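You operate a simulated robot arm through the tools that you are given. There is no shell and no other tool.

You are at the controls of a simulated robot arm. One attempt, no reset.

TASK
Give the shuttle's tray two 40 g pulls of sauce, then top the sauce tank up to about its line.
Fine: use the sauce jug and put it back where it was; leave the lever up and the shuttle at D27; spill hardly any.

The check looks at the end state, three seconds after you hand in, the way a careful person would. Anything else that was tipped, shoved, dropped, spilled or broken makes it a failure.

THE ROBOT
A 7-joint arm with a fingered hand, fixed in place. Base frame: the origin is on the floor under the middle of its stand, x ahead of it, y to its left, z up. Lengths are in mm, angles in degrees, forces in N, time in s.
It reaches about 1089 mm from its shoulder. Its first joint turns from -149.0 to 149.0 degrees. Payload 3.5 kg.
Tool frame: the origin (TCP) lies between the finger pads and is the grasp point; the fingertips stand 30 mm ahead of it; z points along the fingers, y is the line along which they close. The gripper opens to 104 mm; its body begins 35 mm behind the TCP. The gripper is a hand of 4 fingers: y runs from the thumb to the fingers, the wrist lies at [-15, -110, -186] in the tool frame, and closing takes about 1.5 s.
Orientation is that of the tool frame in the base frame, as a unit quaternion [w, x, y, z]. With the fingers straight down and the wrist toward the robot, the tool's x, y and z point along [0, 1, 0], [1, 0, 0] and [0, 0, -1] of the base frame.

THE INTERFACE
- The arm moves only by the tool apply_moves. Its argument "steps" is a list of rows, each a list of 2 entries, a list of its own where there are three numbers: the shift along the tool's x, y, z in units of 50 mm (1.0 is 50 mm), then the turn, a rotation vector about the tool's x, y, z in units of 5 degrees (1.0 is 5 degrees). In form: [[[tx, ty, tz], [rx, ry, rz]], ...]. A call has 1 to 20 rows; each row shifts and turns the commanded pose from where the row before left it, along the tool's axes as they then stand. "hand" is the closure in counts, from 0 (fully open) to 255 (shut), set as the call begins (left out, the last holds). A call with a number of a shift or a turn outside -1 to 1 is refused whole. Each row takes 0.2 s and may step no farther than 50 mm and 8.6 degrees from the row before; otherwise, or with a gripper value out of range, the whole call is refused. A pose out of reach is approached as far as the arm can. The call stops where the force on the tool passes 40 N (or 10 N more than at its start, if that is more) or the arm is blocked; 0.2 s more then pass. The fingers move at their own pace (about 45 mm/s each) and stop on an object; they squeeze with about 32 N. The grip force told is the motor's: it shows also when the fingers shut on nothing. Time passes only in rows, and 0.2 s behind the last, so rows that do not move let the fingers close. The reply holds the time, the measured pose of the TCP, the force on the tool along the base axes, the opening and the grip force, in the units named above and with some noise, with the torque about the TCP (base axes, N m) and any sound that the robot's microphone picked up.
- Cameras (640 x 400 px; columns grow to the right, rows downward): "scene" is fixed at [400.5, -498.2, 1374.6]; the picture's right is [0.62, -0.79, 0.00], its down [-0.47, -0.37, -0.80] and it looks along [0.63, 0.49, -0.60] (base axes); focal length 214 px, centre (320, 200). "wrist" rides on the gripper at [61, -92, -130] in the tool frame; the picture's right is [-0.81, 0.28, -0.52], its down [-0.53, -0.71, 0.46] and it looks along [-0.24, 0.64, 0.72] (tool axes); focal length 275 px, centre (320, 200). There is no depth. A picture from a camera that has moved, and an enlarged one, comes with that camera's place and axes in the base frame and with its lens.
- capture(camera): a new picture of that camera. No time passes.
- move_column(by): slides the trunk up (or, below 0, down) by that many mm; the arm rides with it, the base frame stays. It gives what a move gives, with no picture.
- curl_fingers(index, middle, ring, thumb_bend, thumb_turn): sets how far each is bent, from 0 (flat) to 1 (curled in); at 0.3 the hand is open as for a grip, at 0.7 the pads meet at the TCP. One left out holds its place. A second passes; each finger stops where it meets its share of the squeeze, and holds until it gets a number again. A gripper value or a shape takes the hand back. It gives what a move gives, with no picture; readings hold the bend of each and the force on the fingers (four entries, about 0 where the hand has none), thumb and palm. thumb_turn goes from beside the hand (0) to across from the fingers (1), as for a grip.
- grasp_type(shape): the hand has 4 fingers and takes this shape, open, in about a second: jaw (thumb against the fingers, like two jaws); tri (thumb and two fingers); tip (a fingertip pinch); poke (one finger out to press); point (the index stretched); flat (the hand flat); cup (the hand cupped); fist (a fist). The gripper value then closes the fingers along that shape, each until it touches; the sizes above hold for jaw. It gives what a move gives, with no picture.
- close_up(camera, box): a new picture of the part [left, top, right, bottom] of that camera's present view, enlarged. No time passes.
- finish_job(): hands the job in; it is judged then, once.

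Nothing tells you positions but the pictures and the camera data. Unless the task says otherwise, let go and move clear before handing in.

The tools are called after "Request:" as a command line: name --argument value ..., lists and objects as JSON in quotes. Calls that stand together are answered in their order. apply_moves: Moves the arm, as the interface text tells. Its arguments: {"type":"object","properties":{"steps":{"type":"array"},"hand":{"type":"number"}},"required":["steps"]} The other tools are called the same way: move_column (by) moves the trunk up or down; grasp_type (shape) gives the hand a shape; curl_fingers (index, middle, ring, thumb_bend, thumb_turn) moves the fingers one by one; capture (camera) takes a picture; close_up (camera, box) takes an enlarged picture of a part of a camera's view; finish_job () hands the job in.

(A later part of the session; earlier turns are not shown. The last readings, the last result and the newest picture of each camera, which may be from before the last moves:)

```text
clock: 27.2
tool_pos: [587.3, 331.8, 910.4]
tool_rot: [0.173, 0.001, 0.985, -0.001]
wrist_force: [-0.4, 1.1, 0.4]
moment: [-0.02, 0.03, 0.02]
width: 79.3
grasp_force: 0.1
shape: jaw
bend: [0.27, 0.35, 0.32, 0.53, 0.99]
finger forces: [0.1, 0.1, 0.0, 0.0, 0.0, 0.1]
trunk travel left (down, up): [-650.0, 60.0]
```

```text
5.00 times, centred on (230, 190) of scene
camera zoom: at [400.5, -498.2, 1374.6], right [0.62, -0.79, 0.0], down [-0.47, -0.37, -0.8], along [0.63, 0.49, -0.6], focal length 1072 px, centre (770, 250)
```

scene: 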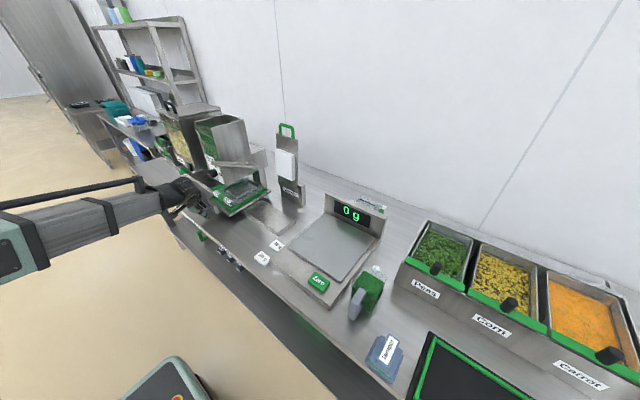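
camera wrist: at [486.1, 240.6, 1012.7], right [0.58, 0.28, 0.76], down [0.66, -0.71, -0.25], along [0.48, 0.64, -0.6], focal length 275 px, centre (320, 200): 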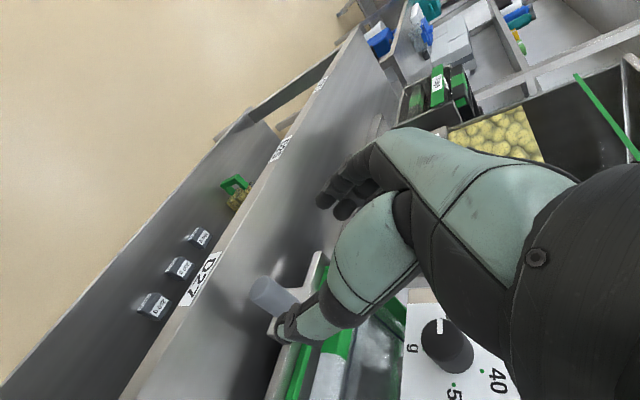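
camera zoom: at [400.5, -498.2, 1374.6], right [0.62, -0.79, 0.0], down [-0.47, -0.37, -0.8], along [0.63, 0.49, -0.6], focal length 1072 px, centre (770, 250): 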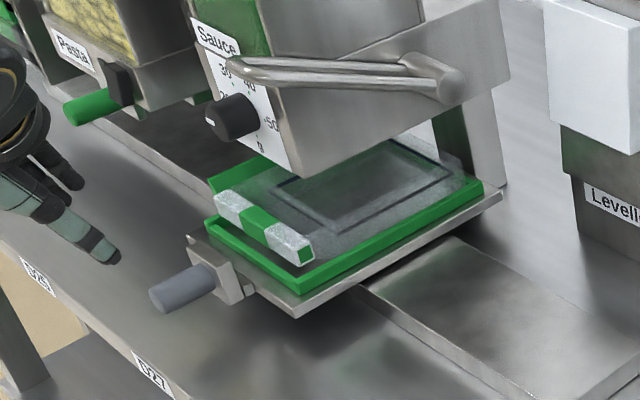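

The shuttle handle reads y ≈ 333, so it's at D27. Now I'll pitch the hand to point forward (+x) for the knob.

Request:
apply_moves --steps '[[[0, 0, 0], [0, -1, 0]], [[0, 0, 0], [0, -1, 0]], [[0, 0, 0], [0, -1, 0]], [[0, 0, 0], [0, -1, 0]], [[0, 0, 0], [0, -1, 0]], [[0, 0, 0], [0, -1, 0]], [[0, 0, 0], [0, -1, 0]], [[0, 0, 0], [0, -1, 0]], [[0, 0, 0], [0, -1, 0]], [[0, 0, 0], [0, -1, 0]], [[0, 0, 0], [0, -1, 0]], [[0, 0, 0], [0, -1, 0]], [[0, 0, 0], [0, -1, 0]], [[0, 0, 0], [0, -1, 0]]]'

Request:
capture --camera "scene"

```text
clock: 30.2
tool_pos: [610.1, 300.6, 915.4]
tool_rot: [0.66, 0.037, 0.746, -0.084]
wrist_force: [-0.5, 0.1, 0.4]
moment: [0.01, -0.01, -0.04]
width: 79.3
grasp_force: 0.0
shape: jaw
bend: [0.27, 0.35, 0.32, 0.53, 0.99]
finger forces: [0.0, 0.1, 0.0, 0.1, 0.0, 0.0]
out of reach, approached as far as the arm can: row 10, 11, 12, 13
trunk travel left (down, up): [-650.0, 60.0]
```

```text
taken
```

scene: 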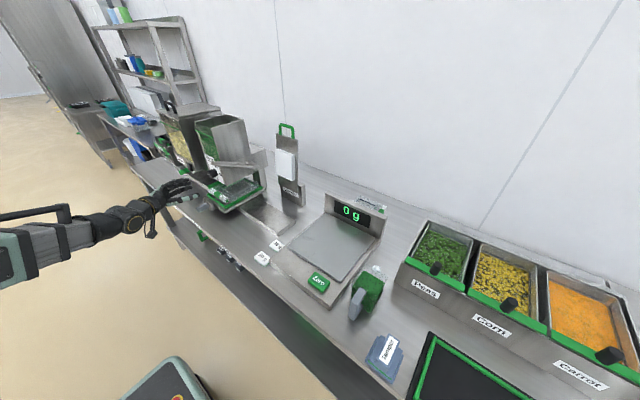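

Part of that pitch was out of reach, so I'll see where the arm settles.

Request:
apply_moves --steps '[[[0, 0, 0], [0, 0, 0]], [[0, 0, 0], [0, 0, 0]], [[0, 0, 0], [0, 0, 0]]]'

```text
clock: 31.0
tool_pos: [611.0, 300.0, 914.4]
tool_rot: [0.659, 0.037, 0.747, -0.084]
wrist_force: [-0.1, -0.3, -0.2]
moment: [0.03, -0.02, 0.05]
width: 79.2
grasp_force: 0.0
shape: jaw
bend: [0.27, 0.35, 0.32, 0.53, 0.99]
finger forces: [0.0, 0.0, 0.0, 0.0, 0.0, 0.1]
trunk travel left (down, up): [-650.0, 60.0]
```

The hand now points nearly along +x. I'll roll it so the wrist comes up above, which should be easier for the arm.

Request:
apply_moves --steps '[[[0, 0, 0], [-0.0227, -0.1469, -0.954]], [[0, 0, 0], [-0.0227, -0.1469, -0.954]], [[0, 0, 0], [-0.0227, -0.1469, -0.954]], [[0, 0, 0], [-0.0227, -0.1469, -0.954]], [[0, 0, 0], [-0.0227, -0.1469, -0.954]], [[0, 0, 0], [-0.0227, -0.1469, -0.954]], [[0, 0, 0], [-0.0227, -0.1469, -0.954]], [[0, 0, 0], [-0.0227, -0.1469, -0.954]], [[0, 0, 0], [-0.0227, -0.1469, -0.954]], [[0, 0, 0], [-0.0227, -0.1469, -0.954]], [[0, 0, 0], [-0.0227, -0.1469, -0.954]], [[0, 0, 0], [-0.0227, -0.1469, -0.954]], [[0, 0, 0], [-0.0227, -0.1469, -0.954]], [[0, 0, 0], [-0.0227, -0.1469, -0.954]], [[0, 0, 0], [-0.0227, -0.1469, -0.954]], [[0, 0, 0], [-0.0227, -0.1469, -0.954]], [[0, 0, 0], [-0.0227, -0.1469, -0.954]], [[0, 0, 0], [-0.0227, -0.1469, -0.954]]]'

Request:
capture --camera "wrist"

Request:
capture --camera "scene"

```text
clock: 33.9
tool_pos: [611.4, 127.7, 801.8]
tool_rot: [0.591, -0.365, 0.599, -0.398]
wrist_force: [-11.6, 7.7, 32.8]
moment: [1.55, 0.89, 0.38]
width: 73.6
grasp_force: 0.0
shape: jaw
bend: [0.29, 0.42, 0.32, 0.53, 0.99]
finger forces: [5.8, 29.9, 0.0, 0.1, 0.0, 0.0]
out of reach, approached as far as the arm can: row 6, 7, 8, 9, 10, 11, 12, 13, 14
trunk travel left (down, up): [-650.0, 60.0]
stopped in row 14: the force on the tool passed its limit at 50 N (the readings are from after the stop); the commanded pose is now the measured one
```

```text
taken
camera wrist: at [476.6, 40.3, 856.6], right [-0.48, 0.87, 0.08], down [0.45, 0.17, 0.88], along [0.75, 0.46, -0.47], focal length 275 px, centre (320, 200)
```

wrist: 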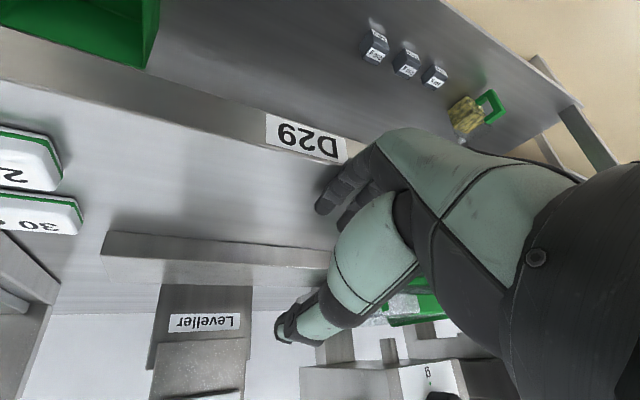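

```text
taken
```

scene: 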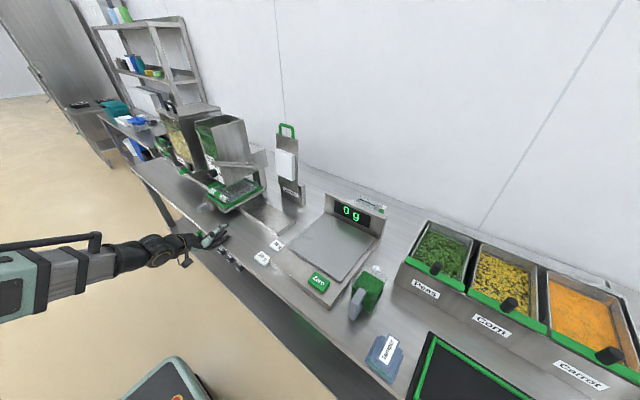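

The arm drifted where it was out of reach and a finger touched the table, but nothing was moved. I'll lift away, up and forward where there is reach, in small steps.

Request:
apply_moves --steps '[[[-0.313, -0.681, 0.012], [0, 0, 0]], [[-0.348, -0.713, 0.412], [0, 0, 0]], [[-0.348, -0.713, 0.412], [0, 0, 0]]]'

Request:
capture --camera "scene"

```text
clock: 34.7
tool_pos: [657.5, 126.8, 911.9]
tool_rot: [0.588, -0.368, 0.601, -0.398]
wrist_force: [0.3, -0.5, 0.0]
moment: [0.02, -0.02, -0.02]
width: 79.4
grasp_force: 0.0
shape: jaw
bend: [0.27, 0.35, 0.32, 0.53, 0.99]
finger forces: [0.0, 0.0, 0.1, 0.0, 0.0, 0.0]
trunk travel left (down, up): [-650.0, 60.0]
```

```text
taken
```

scene: 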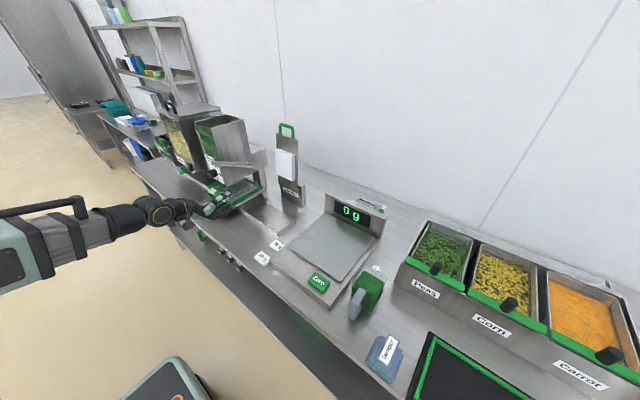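

No reach warnings there. I'll now slide left to stand in front of the knob.

Request:
apply_moves --steps '[[[-0.769, 0.282, -0.084], [0, 0, 0]], [[-0.769, 0.282, -0.084], [0, 0, 0]], [[-0.769, 0.282, -0.084], [0, 0, 0]], [[-0.769, 0.282, -0.084], [0, 0, 0]], [[-0.769, 0.282, -0.084], [0, 0, 0]]]'

Request:
capture --camera "wrist"

Request:
close_up --camera "scene" --box '[140, 120, 280, 220]'

```text
clock: 35.9
tool_pos: [644.6, 333.7, 928.9]
tool_rot: [0.588, -0.367, 0.601, -0.398]
wrist_force: [1.0, -0.7, -0.7]
moment: [0.02, -0.01, 0.0]
width: 79.4
grasp_force: 0.0
shape: jaw
bend: [0.27, 0.35, 0.32, 0.53, 0.99]
finger forces: [0.1, 0.0, 0.0, 0.0, 0.1, 0.1]
trunk travel left (down, up): [-650.0, 60.0]
```

```text
taken
camera wrist: at [509.2, 246.2, 985.5], right [-0.48, 0.87, 0.08], down [0.46, 0.17, 0.87], along [0.75, 0.45, -0.48], focal length 275 px, centre (320, 200)
```

wrist: 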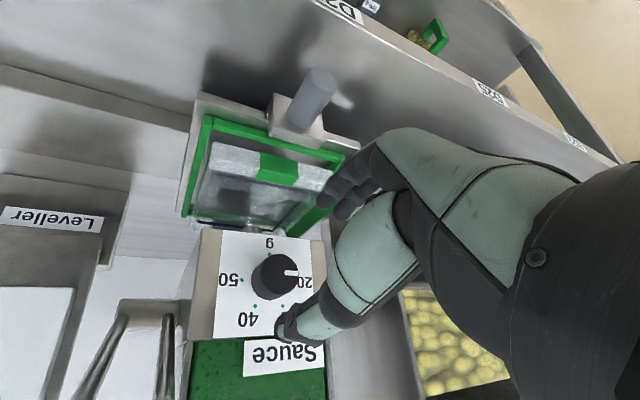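

```text
4.00 times, centred on (210, 170) of scene
camera zoom: at [400.5, -498.2, 1374.6], right [0.62, -0.79, 0.0], down [-0.47, -0.37, -0.8], along [0.63, 0.49, -0.6], focal length 858 px, centre (760, 320)
```

zoom: 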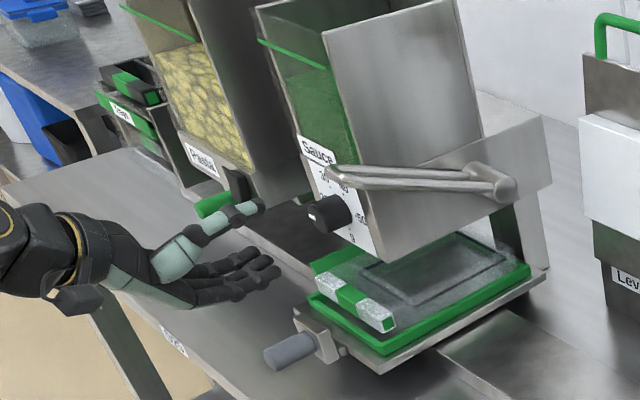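

I can see the dial upside-down from the wrist, with its pointer at 20. I'll roll back about the tool axis so there is room for a 120° clockwise turn, checking reach.

Request:
apply_moves --steps '[[[0, 0, 0], [-0.225, -0.49, 0]], [[0, 0, 0], [0, 0, -1]], [[0, 0, 0], [0, 0, -1]], [[0, 0, 0], [0, 0, -1]], [[0, 0, 0], [0, 0, -1]], [[0, 0, 0], [0, 0, -1]], [[0, 0, 0], [0, 0, -1]], [[0, 0, 0], [0, 0, -1]], [[0, 0, 0], [0, 0, -1]]]'

```text
clock: 37.9
tool_pos: [643.2, 333.2, 929.0]
tool_rot: [-0.429, 0.56, -0.426, 0.566]
wrist_force: [0.6, 0.0, -1.1]
moment: [-0.02, -0.01, -0.01]
width: 79.5
grasp_force: 0.1
shape: jaw
bend: [0.27, 0.35, 0.32, 0.53, 0.99]
finger forces: [0.1, 0.0, 0.0, 0.1, 0.0, 0.1]
trunk travel left (down, up): [-650.0, 60.0]
```

Request:
apply_moves --steps '[[[0, 0, 0], [0, 0, -1]], [[0, 0, 0], [0, 0, -1]], [[0, 0, 0], [0, 0, -1]], [[0, 0, 0], [0, 0, -1]], [[0, 0, 0], [0, 0, -1]], [[0, 0, 0], [0, 0, -1]], [[0, 0, 0], [0, 0, -1]], [[0, 0, 0], [0, 0, -1]]]'

Request:
capture --camera "wrist"

Request:
close_up --camera "scene" --box '[140, 120, 280, 220]'

```text
clock: 39.7
tool_pos: [642.4, 333.0, 928.7]
tool_rot: [-0.21, 0.672, -0.208, 0.679]
wrist_force: [0.2, 0.1, 0.3]
moment: [0.02, -0.01, -0.01]
width: 79.1
grasp_force: 0.0
shape: jaw
bend: [0.27, 0.35, 0.32, 0.53, 0.99]
finger forces: [0.0, 0.1, 0.0, 0.0, 0.0, 0.0]
trunk travel left (down, up): [-650.0, 60.0]
```

```text
taken
camera wrist: at [512.3, 374.4, 1029.7], right [-0.51, 0.23, -0.83], down [0.45, 0.89, -0.03], along [0.73, -0.39, -0.56], focal length 275 px, centre (320, 200)
```

wrist: 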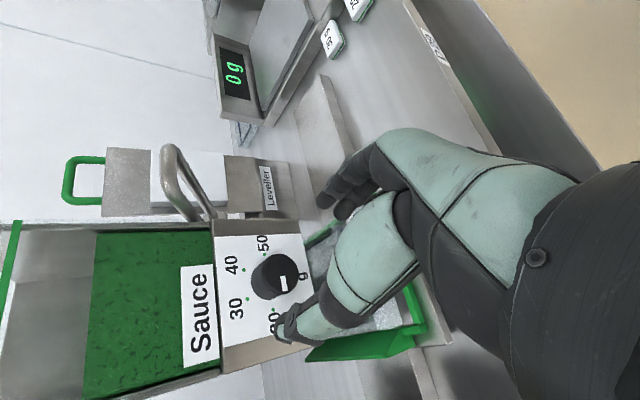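

```text
4.00 times, centred on (210, 170) of scene
camera zoom: at [400.5, -498.2, 1374.6], right [0.62, -0.79, 0.0], down [-0.47, -0.37, -0.8], along [0.63, 0.49, -0.6], focal length 858 px, centre (760, 320)
```

zoom: 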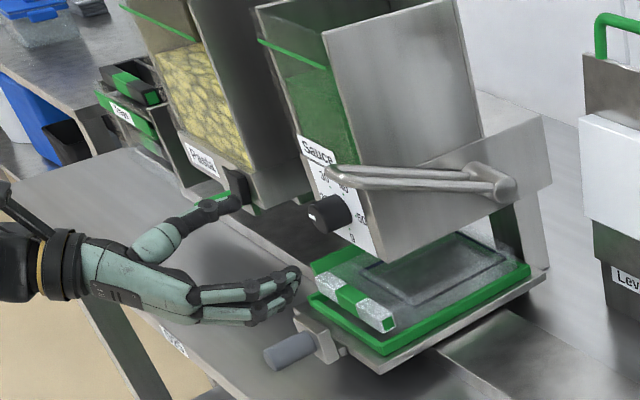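

The hand is ready to come in on the knob. I'll check the alignment with a close-up first.

Request:
close_up --camera "wrist" --box '[200, 220, 330, 350]'

Request:
close_up --camera "scene" --box '[195, 145, 235, 185]'

```text
3.08 times, centred on (265, 285) of wrist
camera zoom: at [512.3, 374.4, 1029.7], right [-0.51, 0.23, -0.83], down [0.45, 0.89, -0.03], along [0.73, -0.39, -0.56], focal length 847 px, centre (489, -62)
```

zoom: 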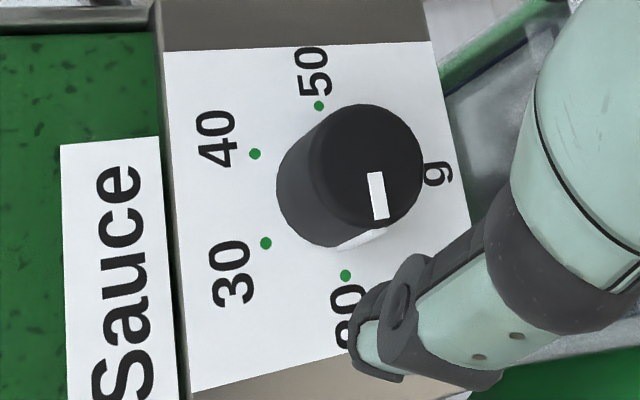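

```text
10.00 times, centred on (215, 165) of scene
camera zoom: at [400.5, -498.2, 1374.6], right [0.62, -0.79, 0.0], down [-0.47, -0.37, -0.8], along [0.63, 0.49, -0.6], focal length 2145 px, centre (1370, 550)
```

zoom: 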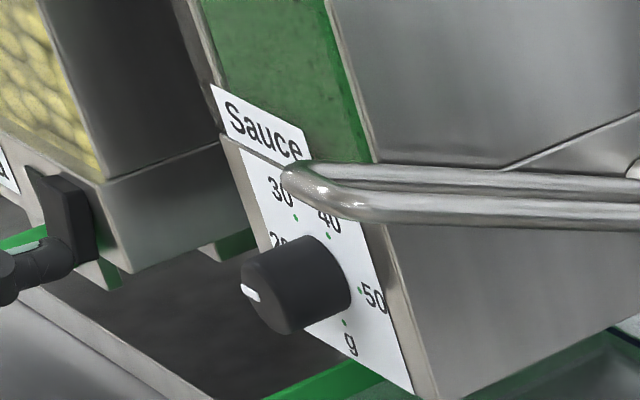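

The knob axis is confirmed at y ≈ 332.5, z ≈ 927.5. I'll advance over it slowly.

Request:
apply_moves --steps '[[[-0.014, 0.022, 0.35], [0, 0, 0]], [[0, 0, 0.35], [0, 0, 0]], [[0, 0, 0.35], [0, 0, 0]], [[0, 0, 0.2], [0, 0, 0]], [[0, 0, 0.15], [0, 0, 0]]]' --hand 80

Request:
capture --camera "wrist"

Request:
close_up --camera "scene" --box '[180, 140, 240, 190]'

```text
clock: 40.9
tool_pos: [712.8, 334.2, 928.9]
tool_rot: [-0.212, 0.673, -0.207, 0.678]
wrist_force: [-0.5, 0.3, 0.8]
moment: [0.03, 0.0, 0.0]
width: 71.6
grasp_force: 0.0
shape: jaw
bend: [0.27, 0.37, 0.34, 0.59, 0.99]
finger forces: [0.0, 0.1, 0.0, 0.0, 0.0, 0.0]
trunk travel left (down, up): [-650.0, 60.0]
```

```text
taken
camera wrist: at [582.7, 374.1, 1029.6], right [-0.51, 0.23, -0.83], down [0.45, 0.89, -0.03], along [0.73, -0.39, -0.56], focal length 275 px, centre (320, 200)
```

wrist: 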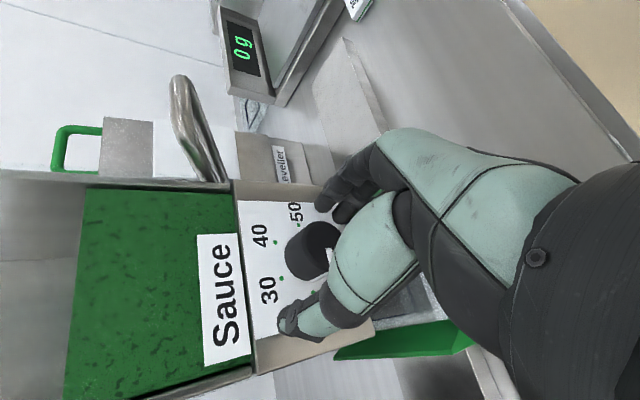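

```text
8.00 times, centred on (210, 165) of scene
camera zoom: at [400.5, -498.2, 1374.6], right [0.62, -0.79, 0.0], down [-0.47, -0.37, -0.8], along [0.63, 0.49, -0.6], focal length 1716 px, centre (1200, 480)
```

zoom: 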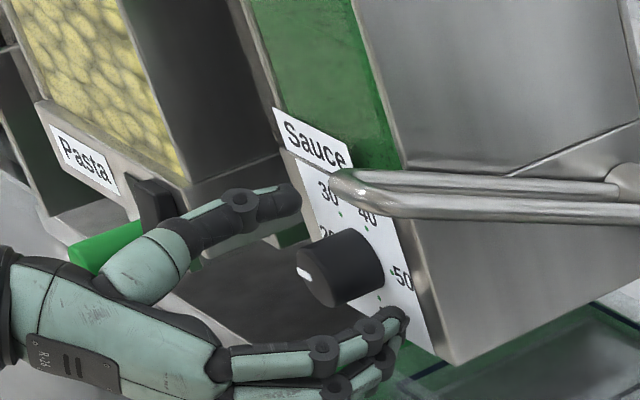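

The hand straddles the knob. I'll go 3 mm further in and close on it.

Request:
apply_moves --steps '[[[0, 0, 0.06], [0, 0, 0]], [[0, 0, 0], [0, 0, 0]], [[0, 0, 0], [0, 0, 0]], [[0, 0, 0], [0, 0, 0]], [[0, 0, 0], [0, 0, 0]], [[0, 0, 0], [0, 0, 0]], [[0, 0, 0], [0, 0, 0]], [[0, 0, 0], [0, 0, 0]]]' --hand 230

Request:
capture --camera "wrist"

Request:
close_up --camera "scene" --box '[180, 140, 240, 190]'

```text
clock: 42.7
tool_pos: [716.1, 331.9, 929.4]
tool_rot: [-0.212, 0.673, -0.208, 0.678]
wrist_force: [3.4, 3.4, 3.4]
moment: [0.02, -0.02, 0.02]
width: 26.0
grasp_force: 32.0
shape: jaw
bend: [0.74, 0.56, 0.6, 0.74, 1.0]
finger forces: [16.2, 8.3, 0.1, 0.1, 28.8, 0.0]
trunk travel left (down, up): [-650.0, 60.0]
```

```text
taken
camera wrist: at [585.4, 373.9, 1029.4], right [-0.51, 0.23, -0.83], down [0.45, 0.89, -0.03], along [0.73, -0.39, -0.56], focal length 275 px, centre (320, 200)
```

wrist: 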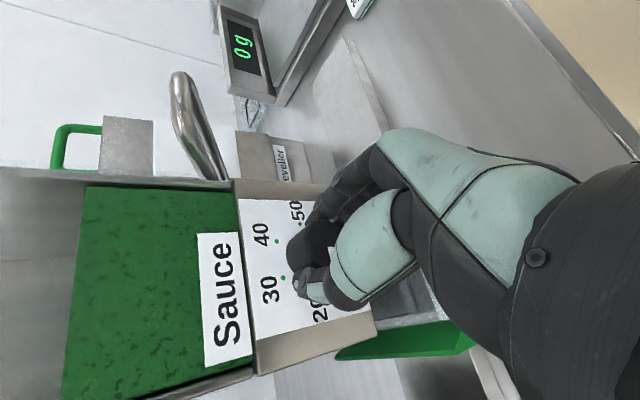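

```text
8.00 times, centred on (210, 165) of scene
camera zoom: at [400.5, -498.2, 1374.6], right [0.62, -0.79, 0.0], down [-0.47, -0.37, -0.8], along [0.63, 0.49, -0.6], focal length 1716 px, centre (1200, 480)
```

zoom: 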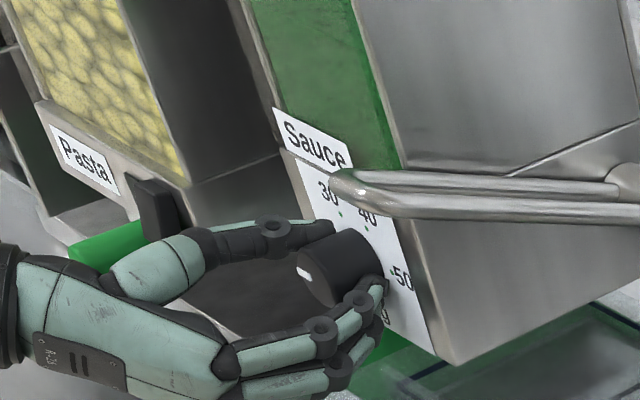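

The grip on the knob is firm. I'll turn clockwise 20° first and check.

Request:
apply_moves --steps '[[[0, 0, 0], [0, 0, 1]], [[0, 0, 0], [0, 0, 1]], [[0, 0, 0], [0, 0, 1]], [[0, 0, 0], [0, 0, 1]]]'

Request:
close_up --camera "scene" --box '[180, 140, 240, 190]'

```text
clock: 43.7
tool_pos: [717.6, 331.7, 927.9]
tool_rot: [-0.326, 0.625, -0.323, 0.631]
wrist_force: [5.1, 1.7, 6.8]
moment: [-0.01, -0.14, 0.01]
width: 26.2
grasp_force: 32.2
shape: jaw
bend: [0.74, 0.56, 0.6, 0.74, 1.0]
finger forces: [16.4, 7.8, 0.0, 0.0, 30.5, 0.0]
trunk travel left (down, up): [-650.0, 60.0]
```

```text
8.00 times, centred on (210, 165) of scene
camera zoom: at [400.5, -498.2, 1374.6], right [0.62, -0.79, 0.0], down [-0.47, -0.37, -0.8], along [0.63, 0.49, -0.6], focal length 1716 px, centre (1200, 480)
```

zoom: 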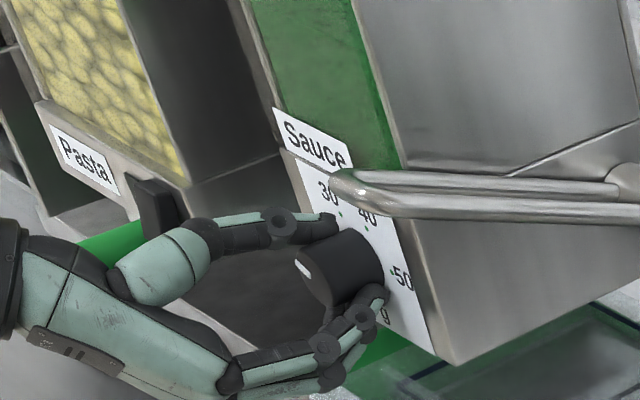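

The knob is turning. I'll continue to 80° in total.

Request:
apply_moves --steps '[[[0, 0, 0], [0, 0, 1]], [[0, 0, 0], [0, 0, 1]], [[0, 0, 0], [0, 0, 1]], [[0, 0, 0], [0, 0, 1]], [[0, 0, 0], [0, 0, 1]], [[0, 0, 0], [0, 0, 1]], [[0, 0, 0], [0, 0, 1]], [[0, 0, 0], [0, 0, 1]], [[0, 0, 0], [0, 0, 1]], [[0, 0, 0], [0, 0, 1]], [[0, 0, 0], [0, 0, 1]], [[0, 0, 0], [0, 0, 1]]]'

Request:
close_up --camera "scene" --box '[180, 140, 240, 190]'

Request:
capture --camera "wrist"

```text
clock: 46.3
tool_pos: [716.0, 330.8, 929.2]
tool_rot: [0.597, -0.381, 0.593, -0.384]
wrist_force: [4.1, -8.3, 9.4]
moment: [-0.02, -0.23, -0.22]
width: 25.2
grasp_force: 31.5
shape: jaw
bend: [0.74, 0.57, 0.6, 0.74, 1.0]
finger forces: [16.0, 7.1, 0.0, 0.0, 34.0, 0.1]
trunk travel left (down, up): [-650.0, 60.0]
```

```text
8.00 times, centred on (210, 165) of scene
camera zoom: at [400.5, -498.2, 1374.6], right [0.62, -0.79, 0.0], down [-0.47, -0.37, -0.8], along [0.63, 0.49, -0.6], focal length 1716 px, centre (1200, 480)
```

zoom: 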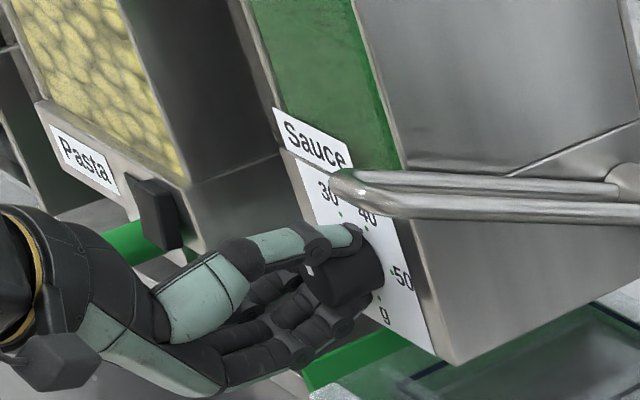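

```text
taken
camera wrist: at [585.7, 237.7, 985.2], right [-0.52, 0.85, 0.08], down [0.45, 0.19, 0.87], along [0.73, 0.49, -0.48], focal length 275 px, centre (320, 200)
```

wrist: 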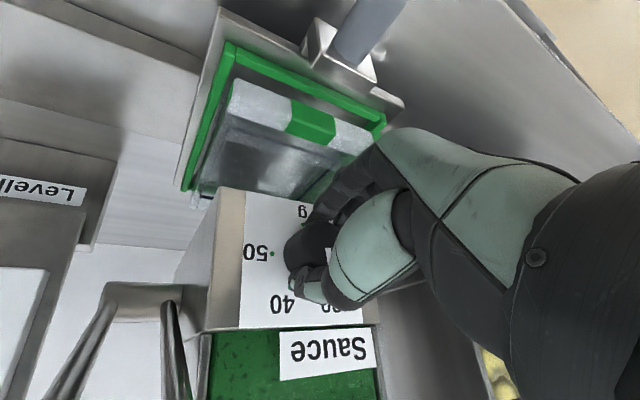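

The pointer moves with the hand. I'll turn another 20° and watch for reach warnings.

Request:
apply_moves --steps '[[[0, 0, 0], [0, 0, 1]], [[0, 0, 0], [0, 0, 1]], [[0, 0, 0], [0, 0, 1]], [[0, 0, 0], [0, 0, 1]]]'

Request:
close_up --camera "scene" --box '[180, 140, 240, 190]'

```text
clock: 47.3
tool_pos: [716.2, 331.8, 927.8]
tool_rot: [0.655, -0.272, 0.649, -0.274]
wrist_force: [3.6, -11.2, 5.4]
moment: [-0.09, -0.15, -0.31]
width: 25.7
grasp_force: 32.1
shape: jaw
bend: [0.74, 0.58, 0.6, 0.74, 1.0]
finger forces: [15.9, 6.9, 0.0, 0.1, 34.1, 0.0]
trunk travel left (down, up): [-650.0, 60.0]
```

```text
8.00 times, centred on (210, 165) of scene
camera zoom: at [400.5, -498.2, 1374.6], right [0.62, -0.79, 0.0], down [-0.47, -0.37, -0.8], along [0.63, 0.49, -0.6], focal length 1716 px, centre (1200, 480)
```

zoom: 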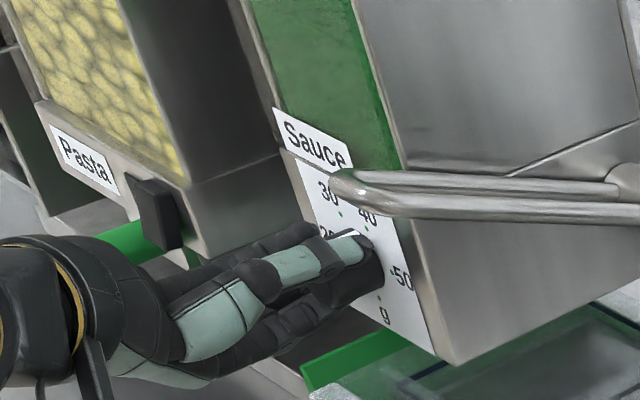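

Request:
apply_moves --steps '[[[0, 0, 0], [0, 0, 1]], [[0, 0, 0], [0, 0, 1]], [[0, 0, 0], [0, 0, 1]], [[0, 0, 0], [0, 0, 1]], [[0, 0, 0], [0, 0, 0]]]'

Request:
close_up --camera "scene" --box '[190, 150, 230, 180]'

Request:
close_up --camera "wrist" --box '[200, 180, 360, 320]'

```text
clock: 48.5
tool_pos: [713.7, 356.0, 962.0]
tool_rot: [0.682, -0.158, 0.695, -0.166]
wrist_force: [-0.3, 0.2, -0.1]
moment: [0.0, 0.0, -0.02]
width: 19.3
grasp_force: 32.0
shape: jaw
bend: [0.75, 0.74, 0.6, 0.83, 1.0]
finger forces: [0.0, 0.0, 0.0, 0.1, 0.1, 0.0]
out of reach, approached as far as the arm can: row 3, 4
trunk travel left (down, up): [-650.0, 60.0]
```

```text
13.33 times, centred on (210, 165) of scene
camera zoom: at [400.5, -498.2, 1374.6], right [0.62, -0.79, 0.0], down [-0.47, -0.37, -0.8], along [0.63, 0.49, -0.6], focal length 2860 px, centre (1787, 667)
```

zoom: 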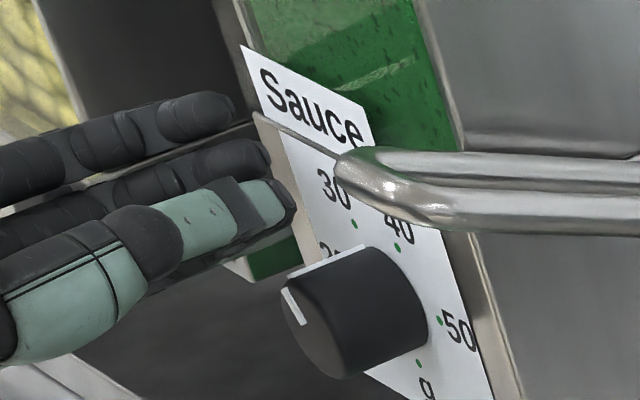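

```text
2.86 times, centred on (280, 250) of wrist
camera zoom: at [582.1, 249.4, 950.8], right [-0.5, 0.61, 0.61], down [0.46, -0.41, 0.79], along [0.73, 0.68, -0.08], focal length 786 px, centre (434, 57)
```

zoom: 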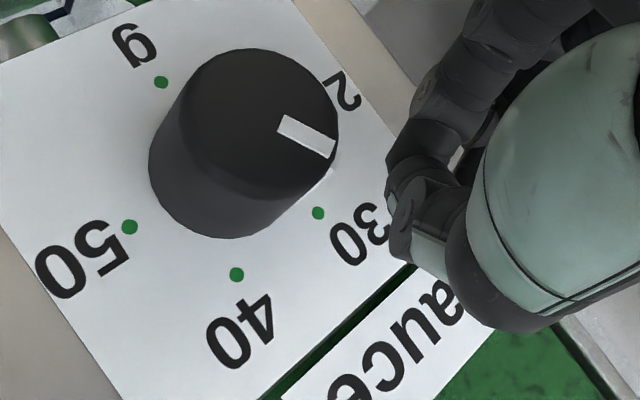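

The last rows ran out of reach and the fingers slipped off. The pointer now reads 30, so another 60° is needed. I'll back off gently while rolling back toward the reachable side.

Request:
apply_moves --steps '[[[-0.1, 0.02, -0.3], [0, 0, -0.5]], [[-0.1, 0.02, -0.3], [0, 0, -1]], [[-0.1, 0.02, -0.3], [0, 0, -1]]]'

Request:
close_up --camera "scene" --box '[180, 140, 240, 190]'

```text
clock: 49.3
tool_pos: [678.4, 365.1, 968.2]
tool_rot: [0.675, -0.218, 0.673, -0.209]
wrist_force: [-0.8, -0.3, 0.9]
moment: [0.02, -0.01, -0.01]
width: 19.3
grasp_force: 32.1
shape: jaw
bend: [0.75, 0.74, 0.6, 0.83, 1.0]
finger forces: [0.1, 0.0, 0.0, 0.0, 0.1, 0.0]
out of reach, approached as far as the arm can: row 2, 3
trunk travel left (down, up): [-650.0, 60.0]
```

```text
8.00 times, centred on (210, 165) of scene
camera zoom: at [400.5, -498.2, 1374.6], right [0.62, -0.79, 0.0], down [-0.47, -0.37, -0.8], along [0.63, 0.49, -0.6], focal length 1716 px, centre (1200, 480)
```

zoom: 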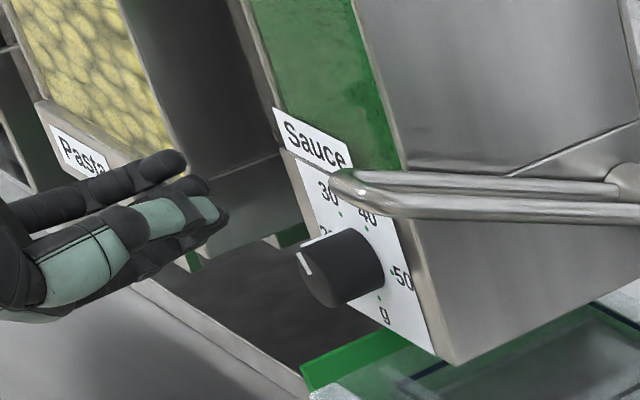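

The fingers are clear of the knob. I'll roll back 80° and reopen the hand.

Request:
apply_moves --steps '[[[0, 0, 0], [0, 0, -1]], [[0, 0, 0], [0, 0, -1]], [[0, 0, 0], [0, 0, -1]], [[0, 0, 0], [0, 0, -1]]]' --hand 80

Request:
apply_moves --steps '[[[0, 0, 0], [0, 0, -1]], [[0, 0, 0], [0, 0, -1]], [[0, 0, 0], [0, 0, -1]], [[0, 0, 0], [0, 0, -1]], [[0, 0, 0], [0, 0, -1]], [[0, 0, 0], [0, 0, -1]], [[0, 0, 0], [0, 0, -1]], [[0, 0, 0], [0, 0, -1]], [[0, 0, 0], [0, 0, -1]], [[0, 0, 0], [0, 0, -1]], [[0, 0, 0], [0, 0, -1]], [[0, 0, 0], [0, 0, -1]], [[0, 0, 0], [0, 0, -1]]]'

Request:
capture --camera "wrist"

```text
clock: 50.3
tool_pos: [679.2, 366.3, 968.2]
tool_rot: [0.63, -0.332, 0.624, -0.323]
wrist_force: [0.7, -0.3, 0.1]
moment: [-0.04, -0.05, 0.03]
width: 71.1
grasp_force: 0.1
shape: jaw
bend: [0.27, 0.38, 0.35, 0.59, 1.0]
finger forces: [0.1, 0.1, 0.1, 0.1, 0.0, 0.1]
trunk travel left (down, up): [-650.0, 60.0]
```

```text
clock: 53.1
tool_pos: [678.8, 366.2, 968.1]
tool_rot: [-0.357, 0.615, -0.348, 0.611]
wrist_force: [-0.2, -0.5, -0.4]
moment: [-0.02, 0.01, 0.04]
width: 70.8
grasp_force: 0.0
shape: jaw
bend: [0.27, 0.38, 0.35, 0.59, 1.0]
finger forces: [0.1, 0.0, 0.1, 0.0, 0.1, 0.0]
trunk travel left (down, up): [-650.0, 60.0]
```

```text
taken
camera wrist: at [549.5, 358.9, 1078.2], right [-0.53, 0.55, -0.65], down [0.44, 0.83, 0.35], along [0.73, -0.1, -0.68], focal length 275 px, centre (320, 200)
```

wrist: 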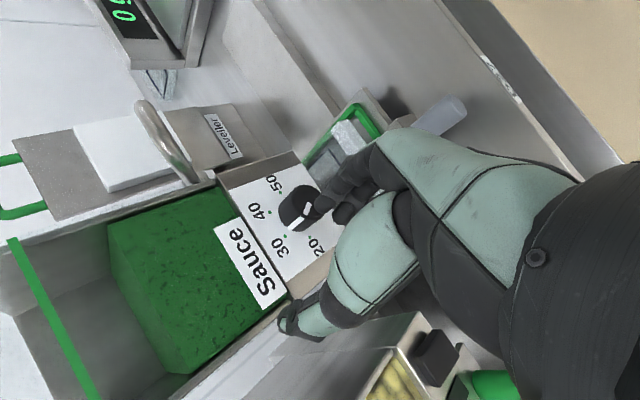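

I'm at a good roll angle to grip and turn 60° more. I'll align with the knob axis and advance.

Request:
apply_moves --steps '[[[0.087, 0.52, 0], [0, 0, 0]], [[0.087, 0.52, 0], [0, 0, 0]], [[0, 0, 0.3], [0, 0, 0]], [[0, 0, 0.25], [0, 0, 0]], [[0, 0, 0.2], [0, 0, 0]]]'

Request:
close_up --camera "scene" --box '[180, 140, 240, 190]'

Request:
capture --camera "wrist"

```text
clock: 54.3
tool_pos: [717.4, 333.8, 927.8]
tool_rot: [-0.358, 0.615, -0.349, 0.61]
wrist_force: [0.6, 0.1, 0.2]
moment: [0.0, 0.01, -0.03]
width: 71.4
grasp_force: 0.0
shape: jaw
bend: [0.27, 0.38, 0.35, 0.59, 1.0]
finger forces: [0.0, 0.1, 0.0, 0.1, 0.0, 0.1]
trunk travel left (down, up): [-650.0, 60.0]
```

```text
8.00 times, centred on (210, 165) of scene
camera zoom: at [400.5, -498.2, 1374.6], right [0.62, -0.79, 0.0], down [-0.47, -0.37, -0.8], along [0.63, 0.49, -0.6], focal length 1716 px, centre (1200, 480)
```

zoom: 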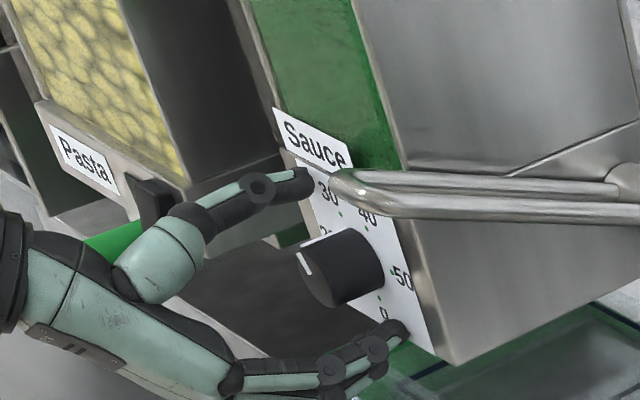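

```text
taken
camera wrist: at [587.6, 326.1, 1037.6], right [-0.53, 0.55, -0.65], down [0.44, 0.83, 0.35], along [0.73, -0.1, -0.68], focal length 275 px, centre (320, 200)
```

wrist: 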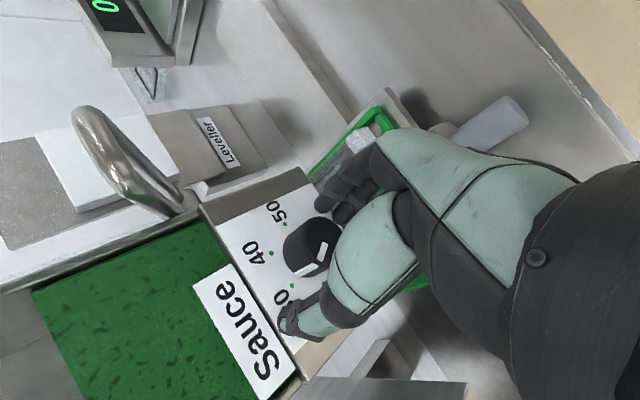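

Aligned again. I'll close firmly and then turn 60° clockwise.

Request:
apply_moves --steps '[[[0, 0, 0], [0, 0, 0]], [[0, 0, 0], [0, 0, 0]], [[0, 0, 0], [0, 0, 0]], [[0, 0, 0], [0, 0, 0]], [[0, 0, 0], [0, 0, 0]], [[0, 0, 0], [0, 0, 0]], [[0, 0, 0], [0, 0, 0]], [[0, 0, 0], [0, 0, 0]]]' --hand 230

Request:
apply_moves --steps '[[[0, 0, 0], [0, 0, 1]], [[0, 0, 0], [0, 0, 1]], [[0, 0, 0], [0, 0, 1]], [[0, 0, 0], [0, 0, 1]], [[0, 0, 0], [0, 0, 1]], [[0, 0, 0], [0, 0, 1]], [[0, 0, 0], [0, 0, 1]], [[0, 0, 0], [0, 0, 1]], [[0, 0, 0], [0, 0, 1]], [[0, 0, 0], [0, 0, 1]], [[0, 0, 0], [0, 0, 1]], [[0, 0, 0], [0, 0, 1]]]'

Request:
close_up --camera "wrist" --box '[200, 180, 360, 320]'

Request:
close_up --camera "scene" --box '[190, 150, 230, 180]'

```text
clock: 56.1
tool_pos: [717.4, 334.2, 928.8]
tool_rot: [-0.357, 0.615, -0.348, 0.611]
wrist_force: [3.2, 2.9, 3.3]
moment: [0.0, -0.06, 0.07]
width: 25.1
grasp_force: 31.6
shape: jaw
bend: [0.74, 0.58, 0.6, 0.75, 1.0]
finger forces: [17.1, 7.0, 0.0, 0.0, 28.6, 0.1]
trunk travel left (down, up): [-650.0, 60.0]
```

```text
clock: 58.7
tool_pos: [718.2, 331.2, 929.2]
tool_rot: [0.615, -0.358, 0.61, -0.349]
wrist_force: [0.6, -6.5, 11.1]
moment: [-0.05, -0.3, -0.23]
width: 24.4
grasp_force: 31.9
shape: jaw
bend: [0.74, 0.59, 0.6, 0.74, 1.0]
finger forces: [15.8, 6.6, 0.0, 0.0, 34.7, 0.0]
trunk travel left (down, up): [-650.0, 60.0]
```

```text
2.86 times, centred on (280, 250) of wrist
camera zoom: at [588.8, 232.4, 978.0], right [-0.53, 0.83, 0.17], down [0.45, 0.11, 0.88], along [0.72, 0.54, -0.44], focal length 786 px, centre (434, 57)
```

zoom: 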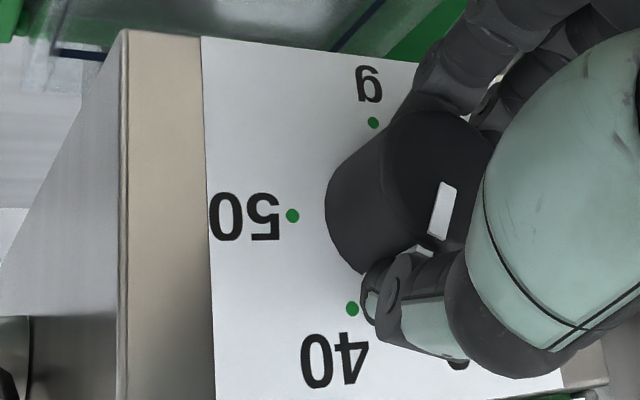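

```text
13.33 times, centred on (210, 165) of scene
camera zoom: at [400.5, -498.2, 1374.6], right [0.62, -0.79, 0.0], down [-0.47, -0.37, -0.8], along [0.63, 0.49, -0.6], focal length 2860 px, centre (1787, 667)
```

zoom: 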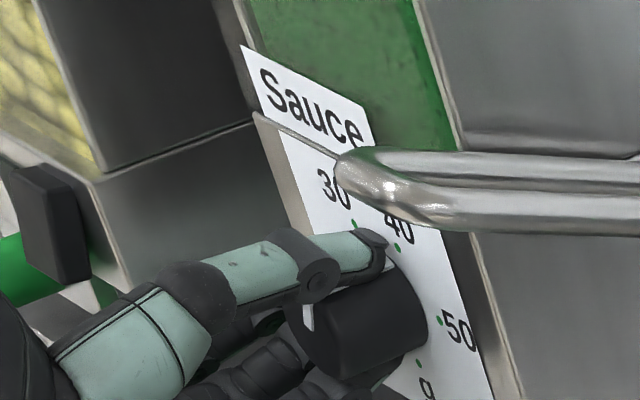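

The pointer is now at about 62°, which is the 40 mark. I'll open the hand and back straight off.

Request:
apply_moves --steps '[[[0, 0, 0], [0, 0, 0]], [[0, 0, 0], [0, 0, 0]], [[0, 0, 0], [0, 0, 0]], [[0, 0, 0], [0, 0, 0]], [[0, 0, 0], [0, 0, 0]], [[0, 0, 0], [0, 0, 0]], [[0, 0, -0.2], [0, 0, 0]], [[0, 0, -0.3], [0, 0, 0]], [[0, 0, -0.3], [0, 0, 0]]]' --hand 80

Request:
close_up --camera "wrist" --box '[200, 180, 360, 320]'

Request:
close_up --camera "scene" --box '[190, 150, 230, 180]'

```text
clock: 60.7
tool_pos: [678.5, 334.0, 928.1]
tool_rot: [0.616, -0.359, 0.609, -0.349]
wrist_force: [0.1, -0.4, 0.3]
moment: [0.01, 0.0, 0.02]
width: 71.0
grasp_force: 0.1
shape: jaw
bend: [0.27, 0.38, 0.35, 0.59, 1.0]
finger forces: [0.0, 0.0, 0.0, 0.1, 0.0, 0.0]
trunk travel left (down, up): [-650.0, 60.0]
```

```text
2.86 times, centred on (280, 250) of wrist
camera zoom: at [548.8, 233.2, 976.6], right [-0.53, 0.83, 0.16], down [0.45, 0.11, 0.88], along [0.72, 0.54, -0.44], focal length 786 px, centre (434, 57)
```

zoom: 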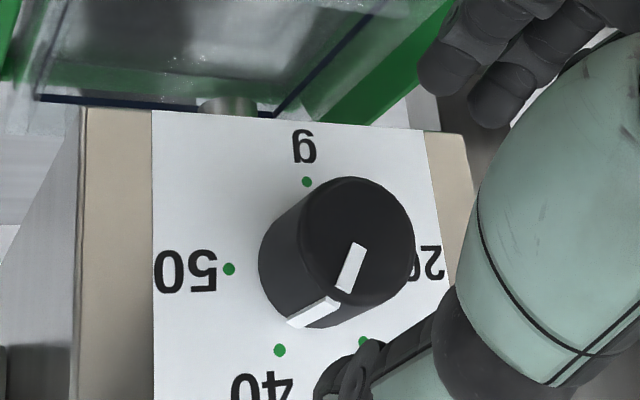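

```text
13.33 times, centred on (210, 165) of scene
camera zoom: at [400.5, -498.2, 1374.6], right [0.62, -0.79, 0.0], down [-0.47, -0.37, -0.8], along [0.63, 0.49, -0.6], focal length 2860 px, centre (1787, 667)
```

zoom: 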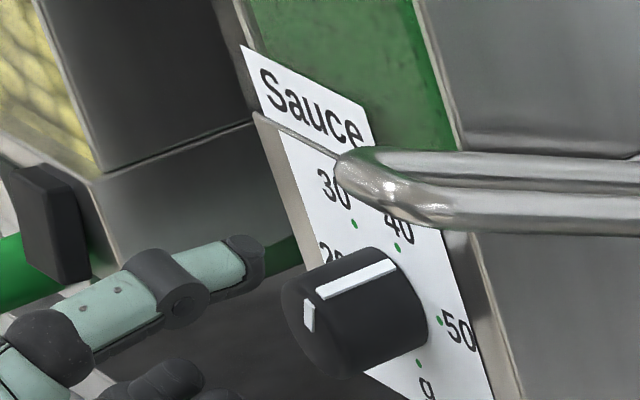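

The knob is set at 40. Next is the lever: I'll roll so the thumb is above, pitch the hand down 30° and look at the lever from above.

Request:
apply_moves --steps '[[[0, 0, -0.5], [0, 0, -1]], [[0, 0, -0.2], [0, 0, -1]], [[0, 0, 0], [0, 0, -1]], [[0, 0, 0], [0, 0, -1]], [[0, 0, 0], [0, 0, -1]], [[0, 0, 0], [0, 0, -0.9]], [[0, -0.5, 0], [-1, 0, 0]], [[0, -0.5, 0], [-1, 0, 0]], [[0, -0.5, 0], [-1, 0, 0]], [[0, -0.5, 0], [-1, 0, 0]], [[0, -0.5, 0], [-1, 0, 0]], [[0, -0.5, 0], [-1, 0, 0]]]'

Request:
capture --camera "wrist"

Request:
capture --camera "scene"

```text
clock: 63.3
tool_pos: [674.0, 331.8, 1074.7]
tool_rot: [-0.358, 0.617, -0.609, 0.348]
wrist_force: [0.0, 0.1, 0.2]
moment: [-0.02, -0.03, 0.04]
width: 70.9
grasp_force: 0.1
shape: jaw
bend: [0.27, 0.38, 0.35, 0.59, 0.99]
finger forces: [0.0, 0.0, 0.0, 0.1, 0.0, 0.0]
trunk travel left (down, up): [-650.0, 60.0]
```

```text
taken
camera wrist: at [609.0, 269.2, 1218.1], right [-0.6, 0.8, 0.03], down [0.74, 0.54, 0.39], along [0.3, 0.25, -0.92], focal length 275 px, centre (320, 200)
```

wrist: 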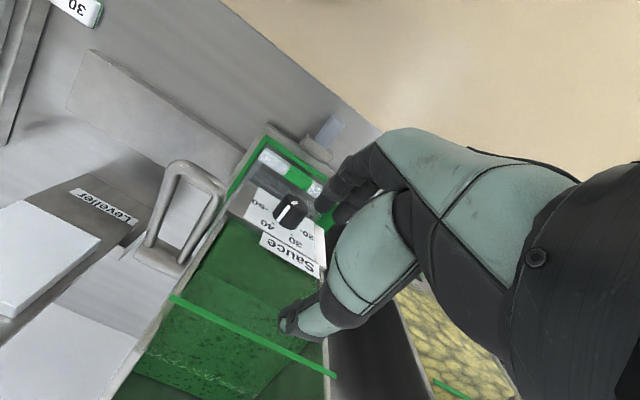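

```text
taken
```

scene: 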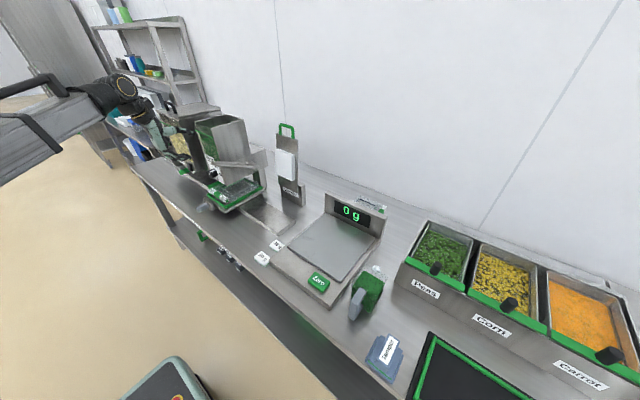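

Request:
close_up --camera "wrist" --box '[110, 130, 270, 290]'

Request:
close_up --camera "scene" --box '[200, 145, 270, 195]'

Request:
close_up --camera "wrist" --box '[110, 200, 350, 400]'

```text
2.50 times, centred on (190, 210) of wrist
camera zoom: at [609.0, 269.2, 1218.1], right [-0.6, 0.8, 0.03], down [0.74, 0.54, 0.39], along [0.3, 0.25, -0.92], focal length 688 px, centre (645, 175)
```

zoom: 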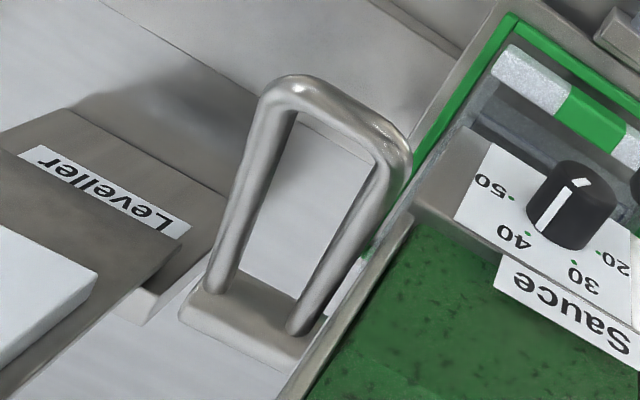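

```text
8.00 times, centred on (235, 170) of scene
camera zoom: at [400.5, -498.2, 1374.6], right [0.62, -0.79, 0.0], down [-0.47, -0.37, -0.8], along [0.63, 0.49, -0.6], focal length 1716 px, centre (1000, 440)
```

zoom: 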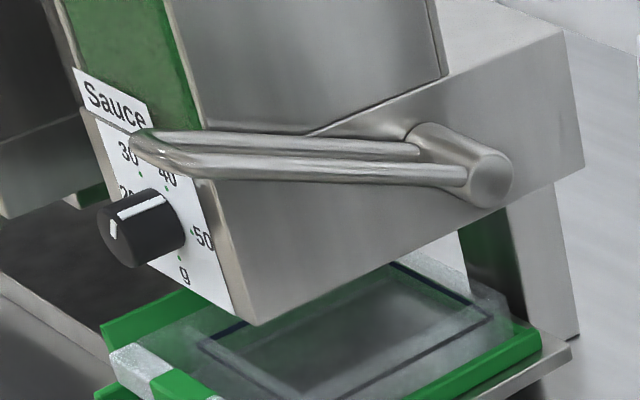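

```text
2.00 times, centred on (230, 300) of wrist
camera zoom: at [609.0, 269.2, 1218.1], right [-0.6, 0.8, 0.03], down [0.74, 0.54, 0.39], along [0.3, 0.25, -0.92], focal length 551 px, centre (500, 0)
```

zoom: 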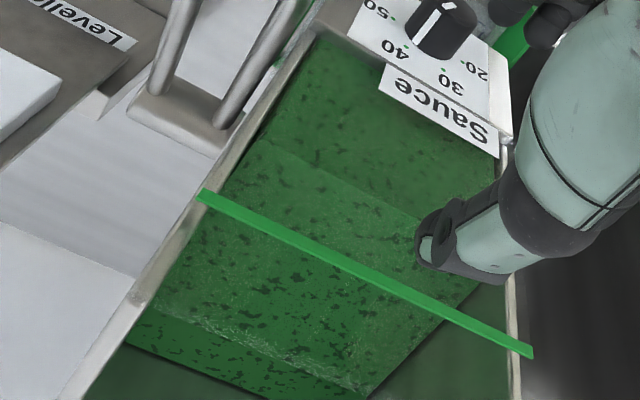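

The lever's front bar runs along y from about 219 to 258 at (716, z 1011), with its hub near (869, 240, 941). I'll line the hand up behind the bar.

Request:
apply_moves --steps '[[[0.72, 0.233, -0.22], [0, 0, 0]], [[0.72, 0.233, -0.22], [0, 0, 0]], [[0.72, 0.233, -0.22], [0, 0, 0]]]'

Request:
capture --camera "wrist"

Request:
close_up --camera "scene" --box '[160, 110, 280, 200]'

```text
clock: 64.1
tool_pos: [628.7, 223.2, 1058.5]
tool_rot: [-0.358, 0.616, -0.609, 0.349]
wrist_force: [0.6, 0.5, -0.4]
moment: [0.0, 0.01, 0.02]
width: 71.1
grasp_force: 0.1
shape: jaw
bend: [0.27, 0.38, 0.35, 0.59, 0.99]
finger forces: [0.0, 0.1, 0.0, 0.0, 0.0, 0.0]
trunk travel left (down, up): [-650.0, 60.0]
```

```text
taken
camera wrist: at [563.3, 161.0, 1203.5], right [-0.6, 0.8, 0.03], down [0.74, 0.54, 0.39], along [0.3, 0.25, -0.92], focal length 275 px, centre (320, 200)
```

wrist: 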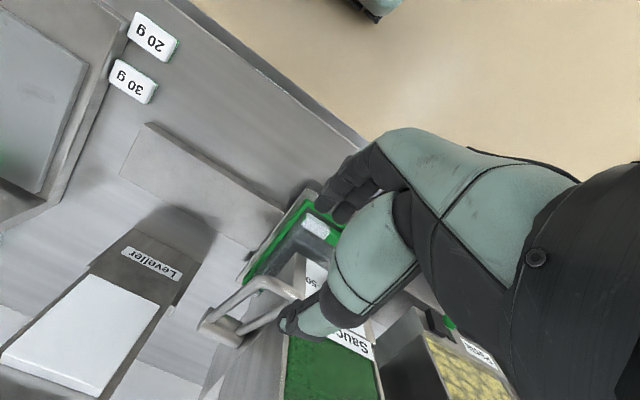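

```text
4.44 times, centred on (220, 155) of scene
camera zoom: at [400.5, -498.2, 1374.6], right [0.62, -0.79, 0.0], down [-0.47, -0.37, -0.8], along [0.63, 0.49, -0.6], focal length 953 px, centre (764, 400)
```

zoom: 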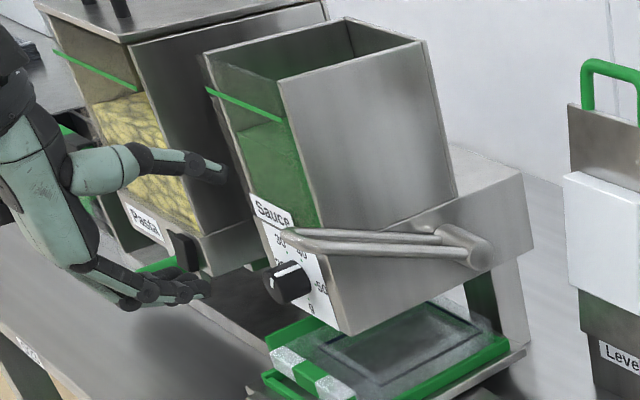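

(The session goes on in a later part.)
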